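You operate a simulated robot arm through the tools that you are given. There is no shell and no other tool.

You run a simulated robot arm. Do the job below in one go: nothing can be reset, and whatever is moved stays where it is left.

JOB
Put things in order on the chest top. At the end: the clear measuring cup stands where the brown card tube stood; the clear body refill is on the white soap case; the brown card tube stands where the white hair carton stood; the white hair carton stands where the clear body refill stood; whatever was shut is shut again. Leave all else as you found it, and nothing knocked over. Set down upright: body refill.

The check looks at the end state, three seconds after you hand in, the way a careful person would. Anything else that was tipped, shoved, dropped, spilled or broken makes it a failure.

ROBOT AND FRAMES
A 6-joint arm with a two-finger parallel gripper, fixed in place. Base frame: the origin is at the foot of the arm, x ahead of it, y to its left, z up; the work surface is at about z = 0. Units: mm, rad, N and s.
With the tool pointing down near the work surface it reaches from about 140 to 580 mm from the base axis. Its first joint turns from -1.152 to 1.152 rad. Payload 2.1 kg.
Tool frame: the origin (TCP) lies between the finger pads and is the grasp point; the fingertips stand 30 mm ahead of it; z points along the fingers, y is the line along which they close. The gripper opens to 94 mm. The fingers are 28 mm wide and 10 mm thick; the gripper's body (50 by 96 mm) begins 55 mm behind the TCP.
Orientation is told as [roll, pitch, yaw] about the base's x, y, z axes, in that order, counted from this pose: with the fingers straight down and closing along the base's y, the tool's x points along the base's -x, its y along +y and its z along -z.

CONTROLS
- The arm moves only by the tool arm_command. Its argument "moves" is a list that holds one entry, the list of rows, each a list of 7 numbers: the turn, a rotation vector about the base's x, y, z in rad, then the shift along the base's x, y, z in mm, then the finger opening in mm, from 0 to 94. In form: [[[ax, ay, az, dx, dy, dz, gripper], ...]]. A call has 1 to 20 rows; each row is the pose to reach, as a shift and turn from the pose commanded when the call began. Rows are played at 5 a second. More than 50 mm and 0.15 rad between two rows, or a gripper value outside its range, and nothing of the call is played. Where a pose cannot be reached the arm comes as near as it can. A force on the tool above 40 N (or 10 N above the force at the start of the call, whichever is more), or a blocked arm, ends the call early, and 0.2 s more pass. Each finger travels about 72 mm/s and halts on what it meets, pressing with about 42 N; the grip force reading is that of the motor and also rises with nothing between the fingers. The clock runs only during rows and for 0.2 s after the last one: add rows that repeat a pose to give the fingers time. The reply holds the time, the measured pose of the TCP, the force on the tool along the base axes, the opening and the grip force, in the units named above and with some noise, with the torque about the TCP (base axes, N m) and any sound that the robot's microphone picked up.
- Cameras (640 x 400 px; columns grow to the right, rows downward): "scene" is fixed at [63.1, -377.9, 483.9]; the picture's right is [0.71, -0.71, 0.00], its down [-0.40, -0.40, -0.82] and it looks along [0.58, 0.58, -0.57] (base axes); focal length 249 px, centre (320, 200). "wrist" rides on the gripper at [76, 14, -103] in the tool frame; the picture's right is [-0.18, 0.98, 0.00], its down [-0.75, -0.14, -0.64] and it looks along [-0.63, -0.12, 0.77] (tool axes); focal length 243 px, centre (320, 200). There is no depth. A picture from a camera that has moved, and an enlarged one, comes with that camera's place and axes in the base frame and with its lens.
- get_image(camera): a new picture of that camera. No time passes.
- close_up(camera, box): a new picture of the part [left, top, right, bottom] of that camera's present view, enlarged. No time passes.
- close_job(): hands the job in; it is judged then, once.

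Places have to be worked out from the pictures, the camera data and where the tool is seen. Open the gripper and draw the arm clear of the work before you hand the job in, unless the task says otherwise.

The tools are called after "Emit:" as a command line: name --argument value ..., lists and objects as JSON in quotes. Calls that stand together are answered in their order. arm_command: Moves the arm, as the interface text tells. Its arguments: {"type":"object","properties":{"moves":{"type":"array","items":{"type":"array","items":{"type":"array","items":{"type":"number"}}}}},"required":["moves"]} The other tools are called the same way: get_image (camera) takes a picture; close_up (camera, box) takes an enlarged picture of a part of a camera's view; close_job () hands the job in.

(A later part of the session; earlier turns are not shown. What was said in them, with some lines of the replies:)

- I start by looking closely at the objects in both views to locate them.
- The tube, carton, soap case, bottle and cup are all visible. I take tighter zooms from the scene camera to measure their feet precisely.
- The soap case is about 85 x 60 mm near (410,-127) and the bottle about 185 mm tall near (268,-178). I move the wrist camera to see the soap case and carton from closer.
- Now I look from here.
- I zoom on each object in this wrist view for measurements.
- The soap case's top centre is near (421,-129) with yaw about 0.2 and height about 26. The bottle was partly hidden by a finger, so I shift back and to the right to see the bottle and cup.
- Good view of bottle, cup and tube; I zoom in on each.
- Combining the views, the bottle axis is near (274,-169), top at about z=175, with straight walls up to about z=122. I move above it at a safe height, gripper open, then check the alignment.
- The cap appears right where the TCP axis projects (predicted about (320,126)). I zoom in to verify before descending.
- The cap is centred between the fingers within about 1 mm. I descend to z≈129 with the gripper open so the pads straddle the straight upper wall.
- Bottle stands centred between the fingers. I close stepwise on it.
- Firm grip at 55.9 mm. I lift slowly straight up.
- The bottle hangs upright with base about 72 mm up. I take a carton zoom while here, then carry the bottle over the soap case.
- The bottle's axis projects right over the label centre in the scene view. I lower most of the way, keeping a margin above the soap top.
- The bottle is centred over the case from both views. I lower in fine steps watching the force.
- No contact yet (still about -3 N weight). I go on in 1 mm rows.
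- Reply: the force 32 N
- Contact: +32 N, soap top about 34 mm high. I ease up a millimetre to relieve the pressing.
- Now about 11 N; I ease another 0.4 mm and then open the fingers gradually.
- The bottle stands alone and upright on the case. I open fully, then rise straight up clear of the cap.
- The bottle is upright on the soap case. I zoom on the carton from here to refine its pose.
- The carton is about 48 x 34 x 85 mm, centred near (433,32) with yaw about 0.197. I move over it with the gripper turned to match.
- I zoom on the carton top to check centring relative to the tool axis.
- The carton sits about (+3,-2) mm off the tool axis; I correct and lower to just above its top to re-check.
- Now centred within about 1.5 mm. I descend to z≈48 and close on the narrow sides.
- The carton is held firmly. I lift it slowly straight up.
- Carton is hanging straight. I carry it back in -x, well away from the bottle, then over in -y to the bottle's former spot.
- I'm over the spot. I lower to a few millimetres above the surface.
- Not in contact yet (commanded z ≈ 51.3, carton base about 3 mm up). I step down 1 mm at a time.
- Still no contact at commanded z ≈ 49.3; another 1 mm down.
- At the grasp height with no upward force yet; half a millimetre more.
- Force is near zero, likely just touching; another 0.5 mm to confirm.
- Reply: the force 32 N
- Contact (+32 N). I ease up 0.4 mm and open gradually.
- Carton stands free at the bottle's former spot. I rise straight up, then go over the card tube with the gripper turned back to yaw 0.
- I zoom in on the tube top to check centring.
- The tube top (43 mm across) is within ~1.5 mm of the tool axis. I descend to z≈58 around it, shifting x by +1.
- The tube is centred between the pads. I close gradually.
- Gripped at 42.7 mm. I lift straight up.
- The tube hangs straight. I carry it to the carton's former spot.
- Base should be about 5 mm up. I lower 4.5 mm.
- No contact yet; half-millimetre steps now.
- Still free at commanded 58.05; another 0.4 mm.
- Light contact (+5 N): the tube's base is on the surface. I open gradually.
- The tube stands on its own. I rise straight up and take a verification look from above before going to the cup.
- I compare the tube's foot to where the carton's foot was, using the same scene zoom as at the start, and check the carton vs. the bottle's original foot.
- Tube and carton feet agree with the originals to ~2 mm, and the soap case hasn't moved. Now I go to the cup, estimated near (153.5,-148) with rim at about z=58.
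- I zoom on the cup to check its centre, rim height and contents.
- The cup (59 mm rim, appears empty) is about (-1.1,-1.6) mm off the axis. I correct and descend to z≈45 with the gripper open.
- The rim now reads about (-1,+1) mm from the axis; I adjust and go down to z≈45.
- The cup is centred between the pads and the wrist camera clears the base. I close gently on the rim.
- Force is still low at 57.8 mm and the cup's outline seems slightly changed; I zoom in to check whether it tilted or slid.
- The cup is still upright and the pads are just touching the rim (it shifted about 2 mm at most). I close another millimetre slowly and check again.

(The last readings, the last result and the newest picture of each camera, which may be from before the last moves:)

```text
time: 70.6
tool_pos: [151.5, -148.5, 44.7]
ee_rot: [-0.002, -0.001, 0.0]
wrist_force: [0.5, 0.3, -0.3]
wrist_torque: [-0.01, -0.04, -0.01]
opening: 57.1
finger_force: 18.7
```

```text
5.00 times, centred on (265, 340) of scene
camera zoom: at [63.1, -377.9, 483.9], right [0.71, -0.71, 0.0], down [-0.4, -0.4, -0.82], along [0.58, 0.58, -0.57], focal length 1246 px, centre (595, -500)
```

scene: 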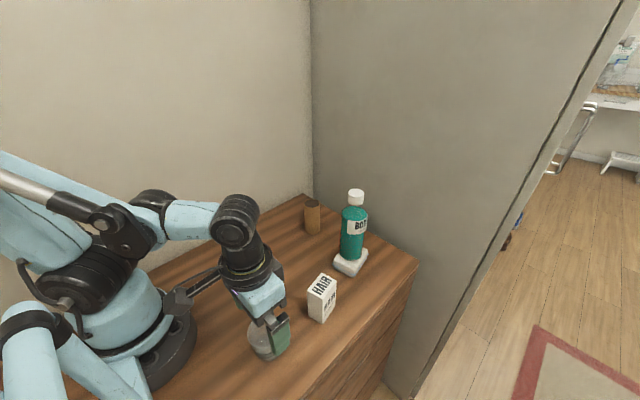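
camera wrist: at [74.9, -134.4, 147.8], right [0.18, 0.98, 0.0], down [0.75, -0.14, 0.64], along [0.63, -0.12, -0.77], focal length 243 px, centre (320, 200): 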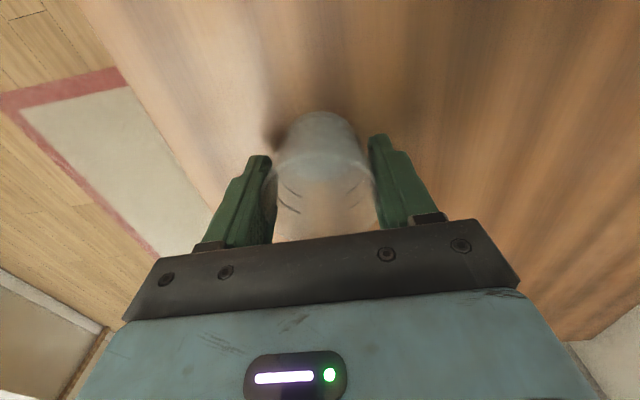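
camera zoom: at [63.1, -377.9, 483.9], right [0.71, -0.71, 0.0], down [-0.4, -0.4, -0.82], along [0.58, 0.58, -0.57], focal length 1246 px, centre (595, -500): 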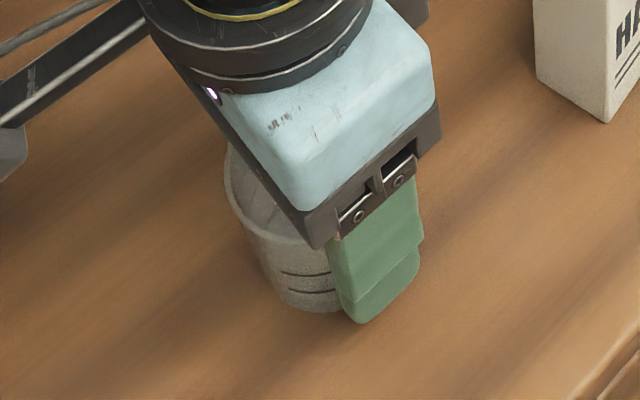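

Now gripped with about 19 N and the cup stayed put. I lift very gently and check.

Emit:
arm_command --moves '[[[0, 0, 0, 0, 0, 1, 55.5], [0, 0, 0, 0, 0, 3, 55.5], [0, 0, 0, 0, 0, 6, 55.5], [0, 0, 0, 0, 0, 10, 55.5], [0, 0, 0, 0, 0, 15, 55.5], [0, 0, 0, 0, 0, 15, 55.5]]]'

Emit:
close_up --camera "wrist" --box '[240, 90, 400, 250]'

Emit:
close_up --camera "scene" --box '[225, 290, 305, 370]'

```text
time: 72.0
tool_pos: [150.7, -149.1, 59.8]
ee_rot: [-0.002, 0.001, 0.001]
wrist_force: [0.1, 0.7, -0.6]
wrist_torque: [-0.03, 0.04, 0.03]
opening: 56.5
finger_force: 42.0
```

```text
2.50 times, centred on (320, 170) of wrist
camera zoom: at [74.6, -134.8, 163.2], right [0.18, 0.98, 0.0], down [0.75, -0.14, 0.64], along [0.63, -0.12, -0.77], focal length 606 px, centre (320, 275)
```

zoom: 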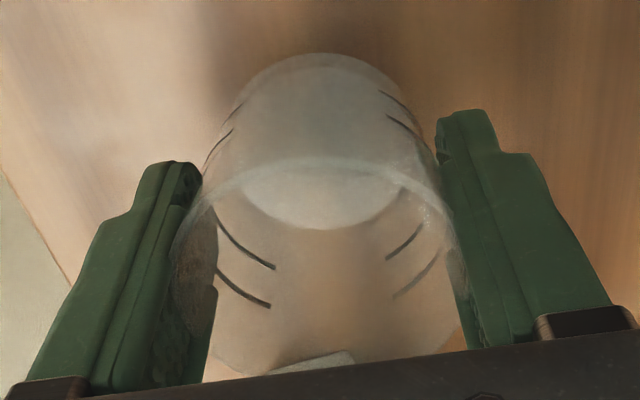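

```text
5.00 times, centred on (265, 330) of scene
camera zoom: at [63.1, -377.9, 483.9], right [0.71, -0.71, 0.0], down [-0.4, -0.4, -0.82], along [0.58, 0.58, -0.57], focal length 1246 px, centre (595, -450)
```

zoom: 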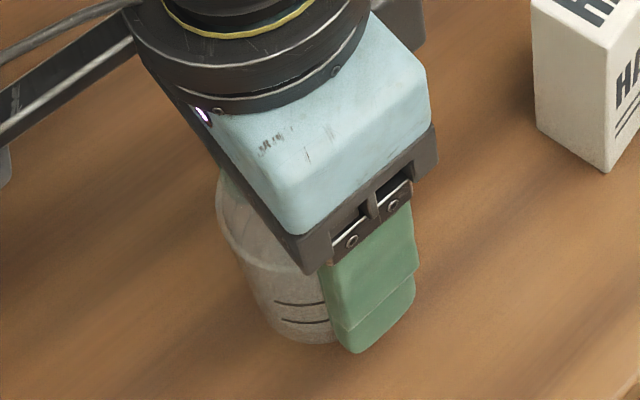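

The cup hangs upright, centred on the tool axis. I lift further and carry it along an arc outside the robot base and clear of the carton to the tube's old spot (213,110).

Emit:
arm_command --moves '[[[0, 0, 0, 0, 0, 8, 55.5], [0, 0, 0, 0, 0, 20, 55.5], [0, 0, 0, 0, 0, 35, 55.5], [0, 0, 0, 4, 3, 48, 55.5], [0, 0, 0, 16, 13, 50, 55.5], [0, 0, 0, 33, 26, 50, 55.5], [0, 0, 0, 49, 40, 50, 55.5], [0, 0, 0, 62, 60, 50, 55.5], [0, 0, 0, 74, 81, 50, 55.5], [0, 0, 0, 83, 103, 50, 55.5], [0, 0, 0, 89, 126, 50, 55.5], [0, 0, 0, 92, 149, 50, 55.5], [0, 0, 0, 92, 172, 50, 55.5], [0, 0, 0, 89, 195, 50, 55.5], [0, 0, 0, 83, 217, 50, 55.5], [0, 0, 0, 75, 236, 50, 55.5], [0, 0, 0, 67, 250, 50, 55.5], [0, 0, 0, 63, 257, 50, 55.5], [0, 0, 0, 62, 259.2, 50, 55.5], [0, 0, 0, 62, 259.2, 50, 55.5]]]'

Emit:
get_image --camera "wrist"

Emit:
get_image --camera "scene"

```text
time: 76.2
tool_pos: [211.3, 111.1, 109.1]
ee_rot: [-0.001, 0.0, 0.0]
wrist_force: [-0.2, 0.0, 0.3]
wrist_torque: [0.01, 0.01, 0.01]
opening: 56.6
finger_force: 42.1
```

```text
taken
camera wrist: at [136.0, 125.2, 213.1], right [0.18, 0.98, 0.0], down [0.75, -0.14, 0.64], along [0.63, -0.12, -0.77], focal length 243 px, centre (320, 200)
```

wrist: 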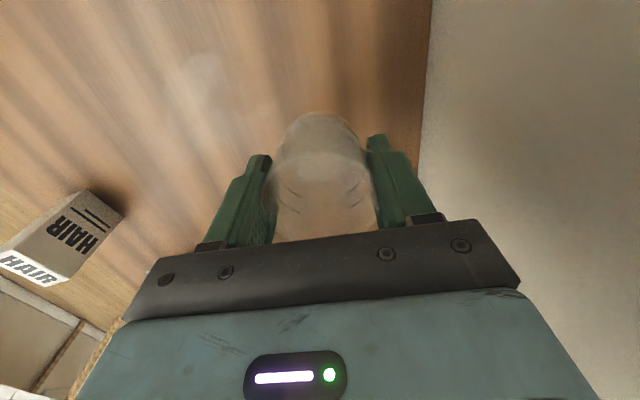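

```text
taken
```

scene: 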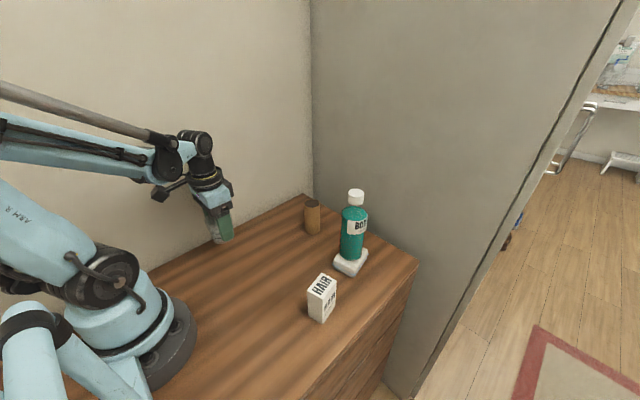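

The cup arrived upright over the tube's old spot. I lower it to about 3 mm above the surface.

Emit:
arm_command --moves '[[[0, 0, 0, 0, 0, -8, 55.5], [0, 0, 0, 0, 0, -20, 55.5], [0, 0, 0, 0, 0, -34, 55.5], [0, 0, 0, 0, 0, -46, 55.5], [0, 0, 0, 0, 0, -55, 55.5], [0, 0, 0, 0, 0, -60, 55.5], [0, 0, 0, 0, 0, -62, 55.5], [0, 0, 0, 0, 0, -62, 55.5]]]'

Emit:
close_up --camera "scene" --box '[185, 215, 265, 265]'

Emit:
close_up --camera "wrist" --box '[240, 90, 400, 250]'

```text
time: 78.0
tool_pos: [214.5, 109.9, 47.0]
ee_rot: [-0.003, -0.001, 0.0]
wrist_force: [0.5, -0.7, 0.2]
wrist_torque: [0.01, 0.01, 0.0]
opening: 56.4
finger_force: 41.9
```

```text
8.00 times, centred on (225, 240) of scene
camera zoom: at [63.1, -377.9, 483.9], right [0.71, -0.71, 0.0], down [-0.4, -0.4, -0.82], along [0.58, 0.58, -0.57], focal length 1994 px, centre (1080, -120)
```

zoom: 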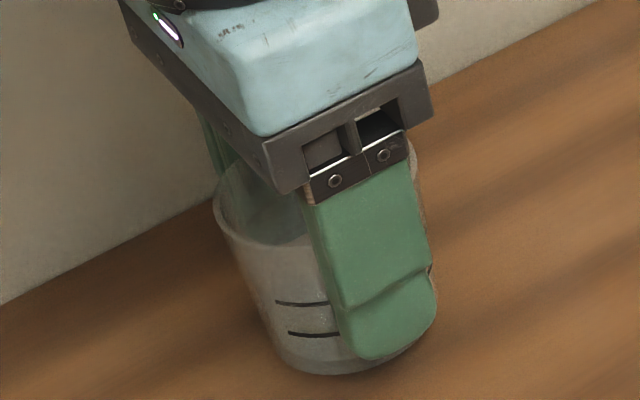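

```text
2.50 times, centred on (320, 170) of wrist
camera zoom: at [137.2, 124.4, 151.0], right [0.18, 0.98, 0.0], down [0.75, -0.14, 0.64], along [0.63, -0.12, -0.77], focal length 606 px, centre (320, 275)
```

zoom: 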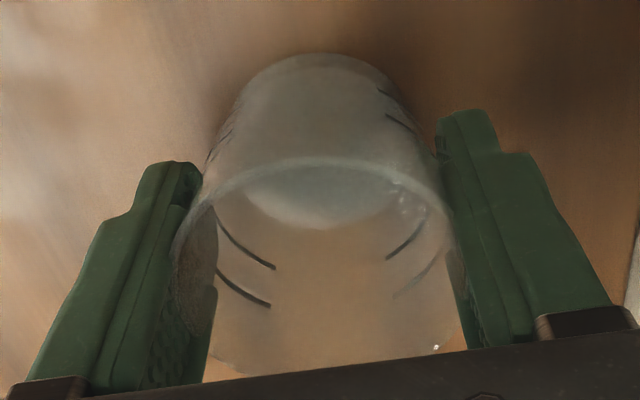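

Now fine lowering to contact.

Emit:
arm_command --moves '[[[0, 0, 0, 0, 0, -1, 55.5], [0, 0, 0, 0, 0, -2, 55.5], [0, 0, 0, 0, 0, -2.7, 55.5], [0, 0, 0, 0, 0, -2.7, 55.5]]]'

```text
time: 79.0
tool_pos: [213.2, 111.1, 45.0]
ee_rot: [-0.001, -0.001, 0.0]
wrist_force: [-0.7, -0.5, -0.6]
wrist_torque: [0.0, -0.01, 0.04]
opening: 56.8
finger_force: 42.3
```

Commanded z ≈ 44.95, no contact yet; another 0.4 mm.

Emit:
arm_command --moves '[[[0, 0, 0, 0, 0, -0.2, 55.5], [0, 0, 0, 0, 0, -0.4, 55.5], [0, 0, 0, 0, 0, -0.4, 55.5]]]'

```text
time: 79.8
tool_pos: [213.6, 109.8, 45.2]
ee_rot: [-0.002, 0.001, 0.0]
wrist_force: [-0.3, 0.2, -0.4]
wrist_torque: [-0.01, 0.0, -0.01]
opening: 56.6
finger_force: 41.7
```

Still free; again 0.4 mm.

Emit:
arm_command --moves '[[[0, 0, 0, 0, 0, -0.2, 55.5], [0, 0, 0, 0, 0, -0.4, 55.5], [0, 0, 0, 0, 0, -0.4, 55.5]]]'

```text
time: 80.6
tool_pos: [213.7, 109.9, 44.7]
ee_rot: [0.0, 0.0, 0.0]
wrist_force: [-0.2, -0.1, 0.0]
wrist_torque: [0.0, 0.01, -0.02]
opening: 57.0
finger_force: 1.8
```

The grip reading changed (1.8 N, 57.0 mm), so the cup may have shifted in the fingers; I look.

Emit:
close_up --camera "wrist" --box '[240, 90, 400, 250]'

Emit:
close_up --camera "scene" --box '[185, 215, 265, 265]'

```text
2.50 times, centred on (320, 170) of wrist
camera zoom: at [137.0, 124.7, 148.2], right [0.18, 0.98, 0.0], down [0.75, -0.14, 0.64], along [0.63, -0.12, -0.77], focal length 606 px, centre (320, 275)
```

zoom: 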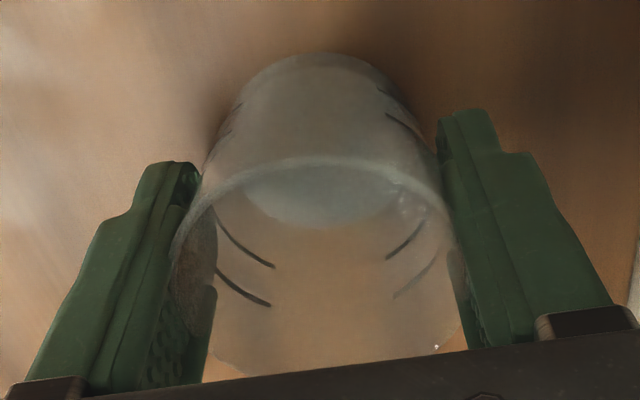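

```text
8.00 times, centred on (225, 240) of scene
camera zoom: at [63.1, -377.9, 483.9], right [0.71, -0.71, 0.0], down [-0.4, -0.4, -0.82], along [0.58, 0.58, -0.57], focal length 1994 px, centre (1080, -120)
```

zoom: 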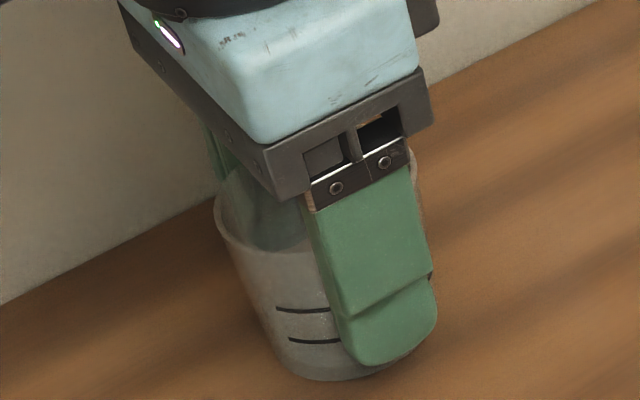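

The cup stands on the surface (0.5 mm below the pick-up height) and looks upright. I release gradually.

Emit:
arm_command --moves '[[[0, 0, 0, 0, 0, 0, 56.5], [0, 0, 0, 0, 0, 0, 57.5], [0, 0, 0, 0, 0, 0, 58.5], [0, 0, 0, 0, 0, 0, 60], [0, 0, 0, 0, 0, 0, 62], [0, 0, 0, 0, 0, 0, 65], [0, 0, 0, 0, 0, 0, 70], [0, 0, 0, 0, 0, 0, 78], [0, 0, 0, 0, 0, 0, 86], [0, 0, 0, 0, 0, 0, 94], [0, 0, 0, 0, 0, 0, 94]]]'

Emit:
close_up --camera "wrist" --box '[240, 90, 400, 250]'

Emit:
close_up --camera "scene" --box '[185, 215, 265, 265]'

```text
time: 83.0
tool_pos: [214.9, 110.7, 44.8]
ee_rot: [-0.002, 0.0, -0.002]
wrist_force: [0.0, -0.5, 0.3]
wrist_torque: [-0.01, 0.01, -0.02]
opening: 93.8
finger_force: 0.0
```

```text
2.50 times, centred on (320, 170) of wrist
camera zoom: at [137.0, 124.8, 148.2], right [0.18, 0.98, 0.0], down [0.75, -0.14, 0.64], along [0.63, -0.12, -0.77], focal length 606 px, centre (320, 275)
```

zoom: 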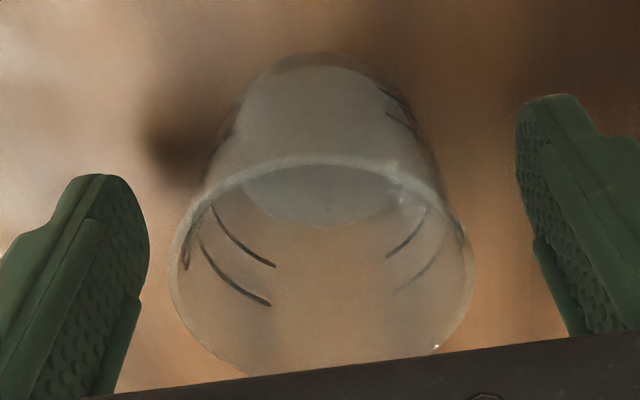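

```text
8.00 times, centred on (225, 240) of scene
camera zoom: at [63.1, -377.9, 483.9], right [0.71, -0.71, 0.0], down [-0.4, -0.4, -0.82], along [0.58, 0.58, -0.57], focal length 1994 px, centre (1080, -120)
```

zoom: 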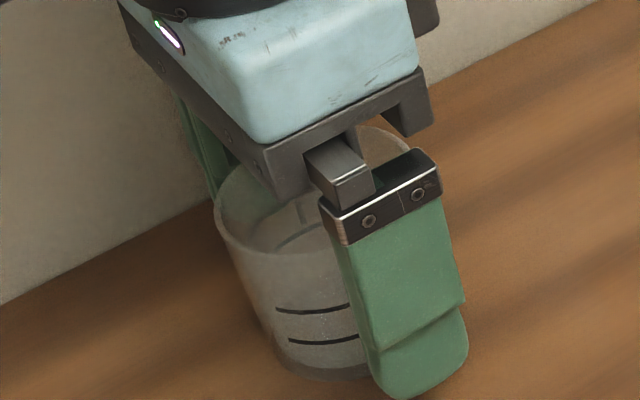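

Released and the cup is standing. I rise straight up and look from above.

Emit:
arm_command --moves '[[[0, 0, 0, 0, 0, 8, 94], [0, 0, 0, 0, 0, 22, 94], [0, 0, 0, 0, 0, 45, 94], [0, 0, 0, 0, 0, 75, 94], [0, 0, 0, 0, 0, 110, 94], [0, 0, 0, 0, 0, 145, 94], [0, 0, 0, 0, 0, 156, 94], [0, 0, 0, 0, 0, 156, 94]]]'

Emit:
get_image --camera "wrist"

Emit:
close_up --camera "scene" --box '[185, 215, 265, 265]'

Emit:
get_image --camera "scene"

```text
time: 84.8
tool_pos: [213.7, 110.1, 201.1]
ee_rot: [-0.002, 0.0, 0.0]
wrist_force: [0.8, -0.2, 0.9]
wrist_torque: [0.03, -0.02, 0.0]
opening: 94.0
finger_force: 0.0
```

```text
taken
camera wrist: at [137.0, 125.4, 304.6], right [0.18, 0.98, 0.0], down [0.75, -0.14, 0.64], along [0.63, -0.12, -0.77], focal length 243 px, centre (320, 200)
```

wrist: 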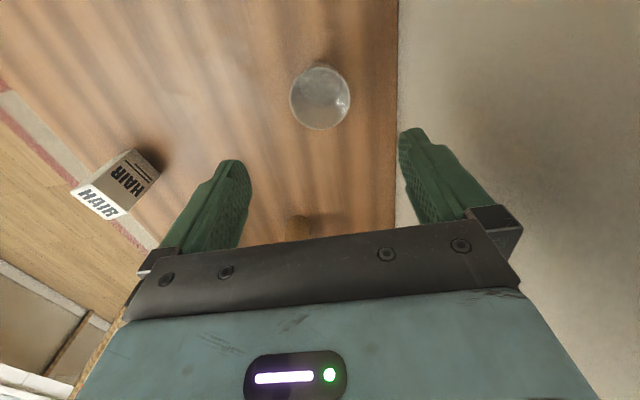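

```text
8.00 times, centred on (225, 240) of scene
camera zoom: at [63.1, -377.9, 483.9], right [0.71, -0.71, 0.0], down [-0.4, -0.4, -0.82], along [0.58, 0.58, -0.57], focal length 1994 px, centre (1080, -120)
```

zoom: 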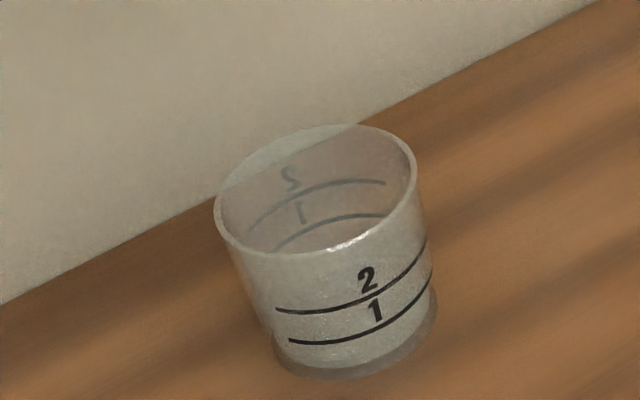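

```text
taken
```

scene: 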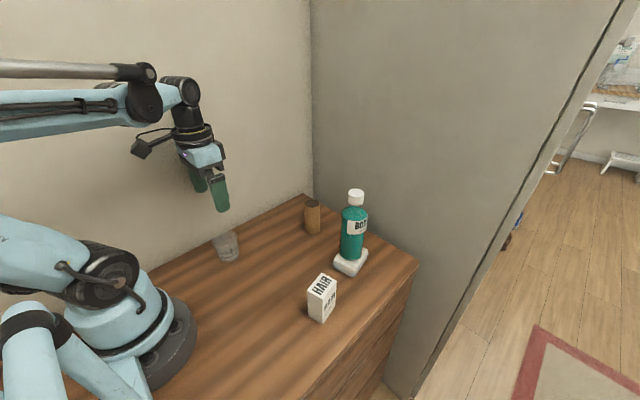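

The cup's foot matches the tube's former foot within ~1 mm. I withdraw the arm to its starting pose with the gripper open.

Emit:
arm_command --moves '[[[0, 0, 0, 0, 0, 30, 94], [0, 0, 0, 5, -10, 60, 94], [0, 0, 0, 15, -35, 80, 94], [0, 0, 0, 30, -65, 90, 94], [0, 0, 0, 45, -95, 90.8, 94], [0, 0, 0, 60, -122, 90.8, 94], [0, 0, 0, 67.6, -137.6, 90.8, 94], [0, 0, 0, 67.6, -137.6, 90.8, 94]]]'

Emit:
get_image --camera "scene"

Emit:
close_up --camera "scene" --box '[190, 180, 430, 330]'

Emit:
get_image --camera "wrist"

```text
time: 86.6
tool_pos: [280.2, -25.9, 291.7]
ee_rot: [-0.002, 0.0, 0.0]
wrist_force: [-0.2, 0.2, 0.0]
wrist_torque: [-0.01, -0.01, 0.01]
opening: 94.1
finger_force: 0.0
```

```text
taken
```

scene: 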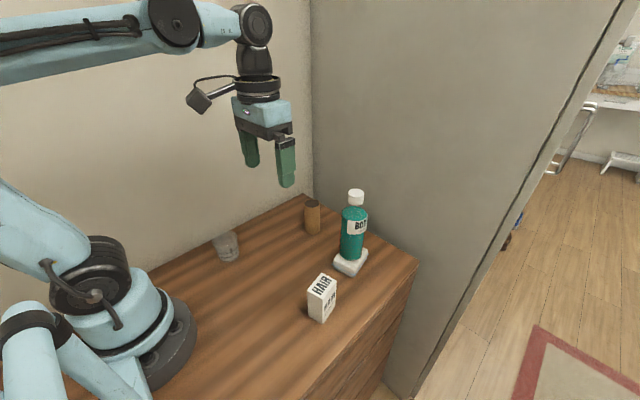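

```text
2.67 times, centred on (310, 255) of scene
camera zoom: at [63.1, -377.9, 483.9], right [0.71, -0.71, 0.0], down [-0.4, -0.4, -0.82], along [0.58, 0.58, -0.57], focal length 665 px, centre (347, 53)
```

zoom: 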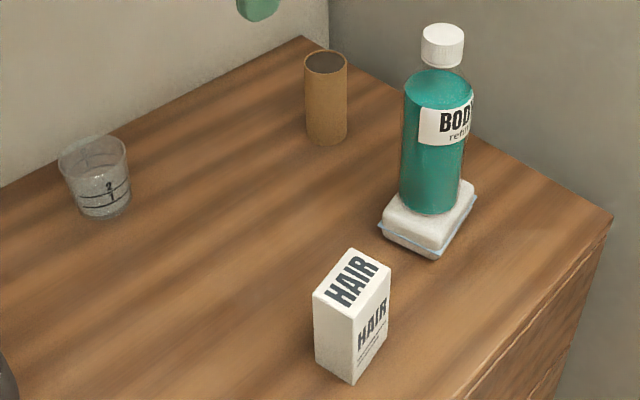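

```text
taken
camera wrist: at [203.4, -12.0, 395.3], right [0.18, 0.98, 0.0], down [0.75, -0.14, 0.64], along [0.63, -0.12, -0.77], focal length 243 px, centre (320, 200)
```

wrist: 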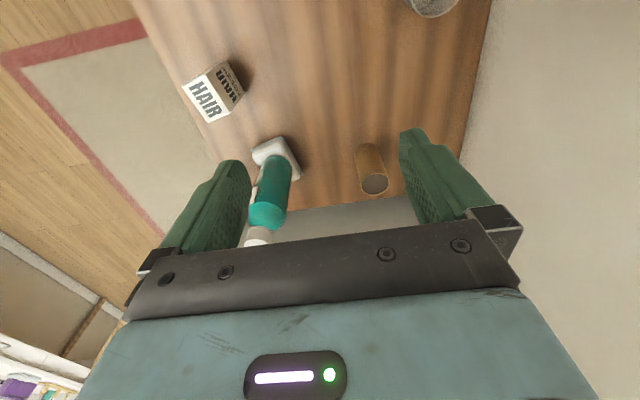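

Everything stands in its place; one last close check of the bottle on the soap case before handing in.

Emit:
close_up --camera "scene" --box '[305, 185, 400, 285]'

```text
4.00 times, centred on (352, 235) of scene
camera zoom: at [63.1, -377.9, 483.9], right [0.71, -0.71, 0.0], down [-0.4, -0.4, -0.82], along [0.58, 0.58, -0.57], focal length 997 px, centre (190, 60)
```

zoom: 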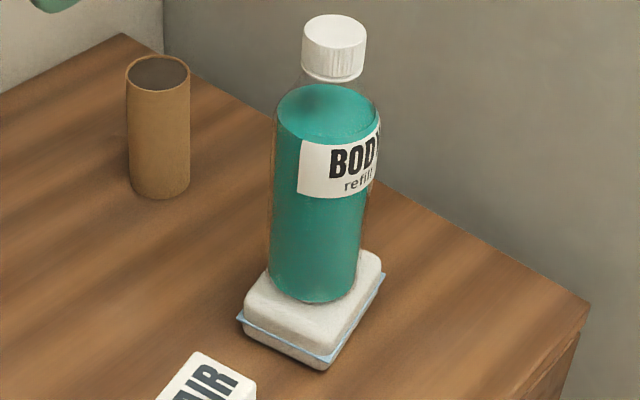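

The body refill stands upright and centred on the shut soap case. The tube, carton and cup are in their new places, and the arm is clear with the gripper open, so I hand in.

Emit:
close_job

```text
The job is handed in.
```

I rearranged the chest top as asked and handed the job in. No verdict has come back yet.

- **Clear body refill:** it stands upright and centred on the white soap case. The case stayed shut and did not move.
- **White hair carton:** it stands where the body refill stood, within about 1 mm by the camera views.
- **Brown card tube:** it stands where the hair carton stood, within about 2 mm.
- **Clear measuring cup:** it stands where the card tube stood, within about 1 mm. It slid a few millimetres on the surface as I closed the fingers on it, but it stayed upright and looked empty.

Nothing was knocked over and I opened nothing. The arm is back at its starting pose with the gripper open.
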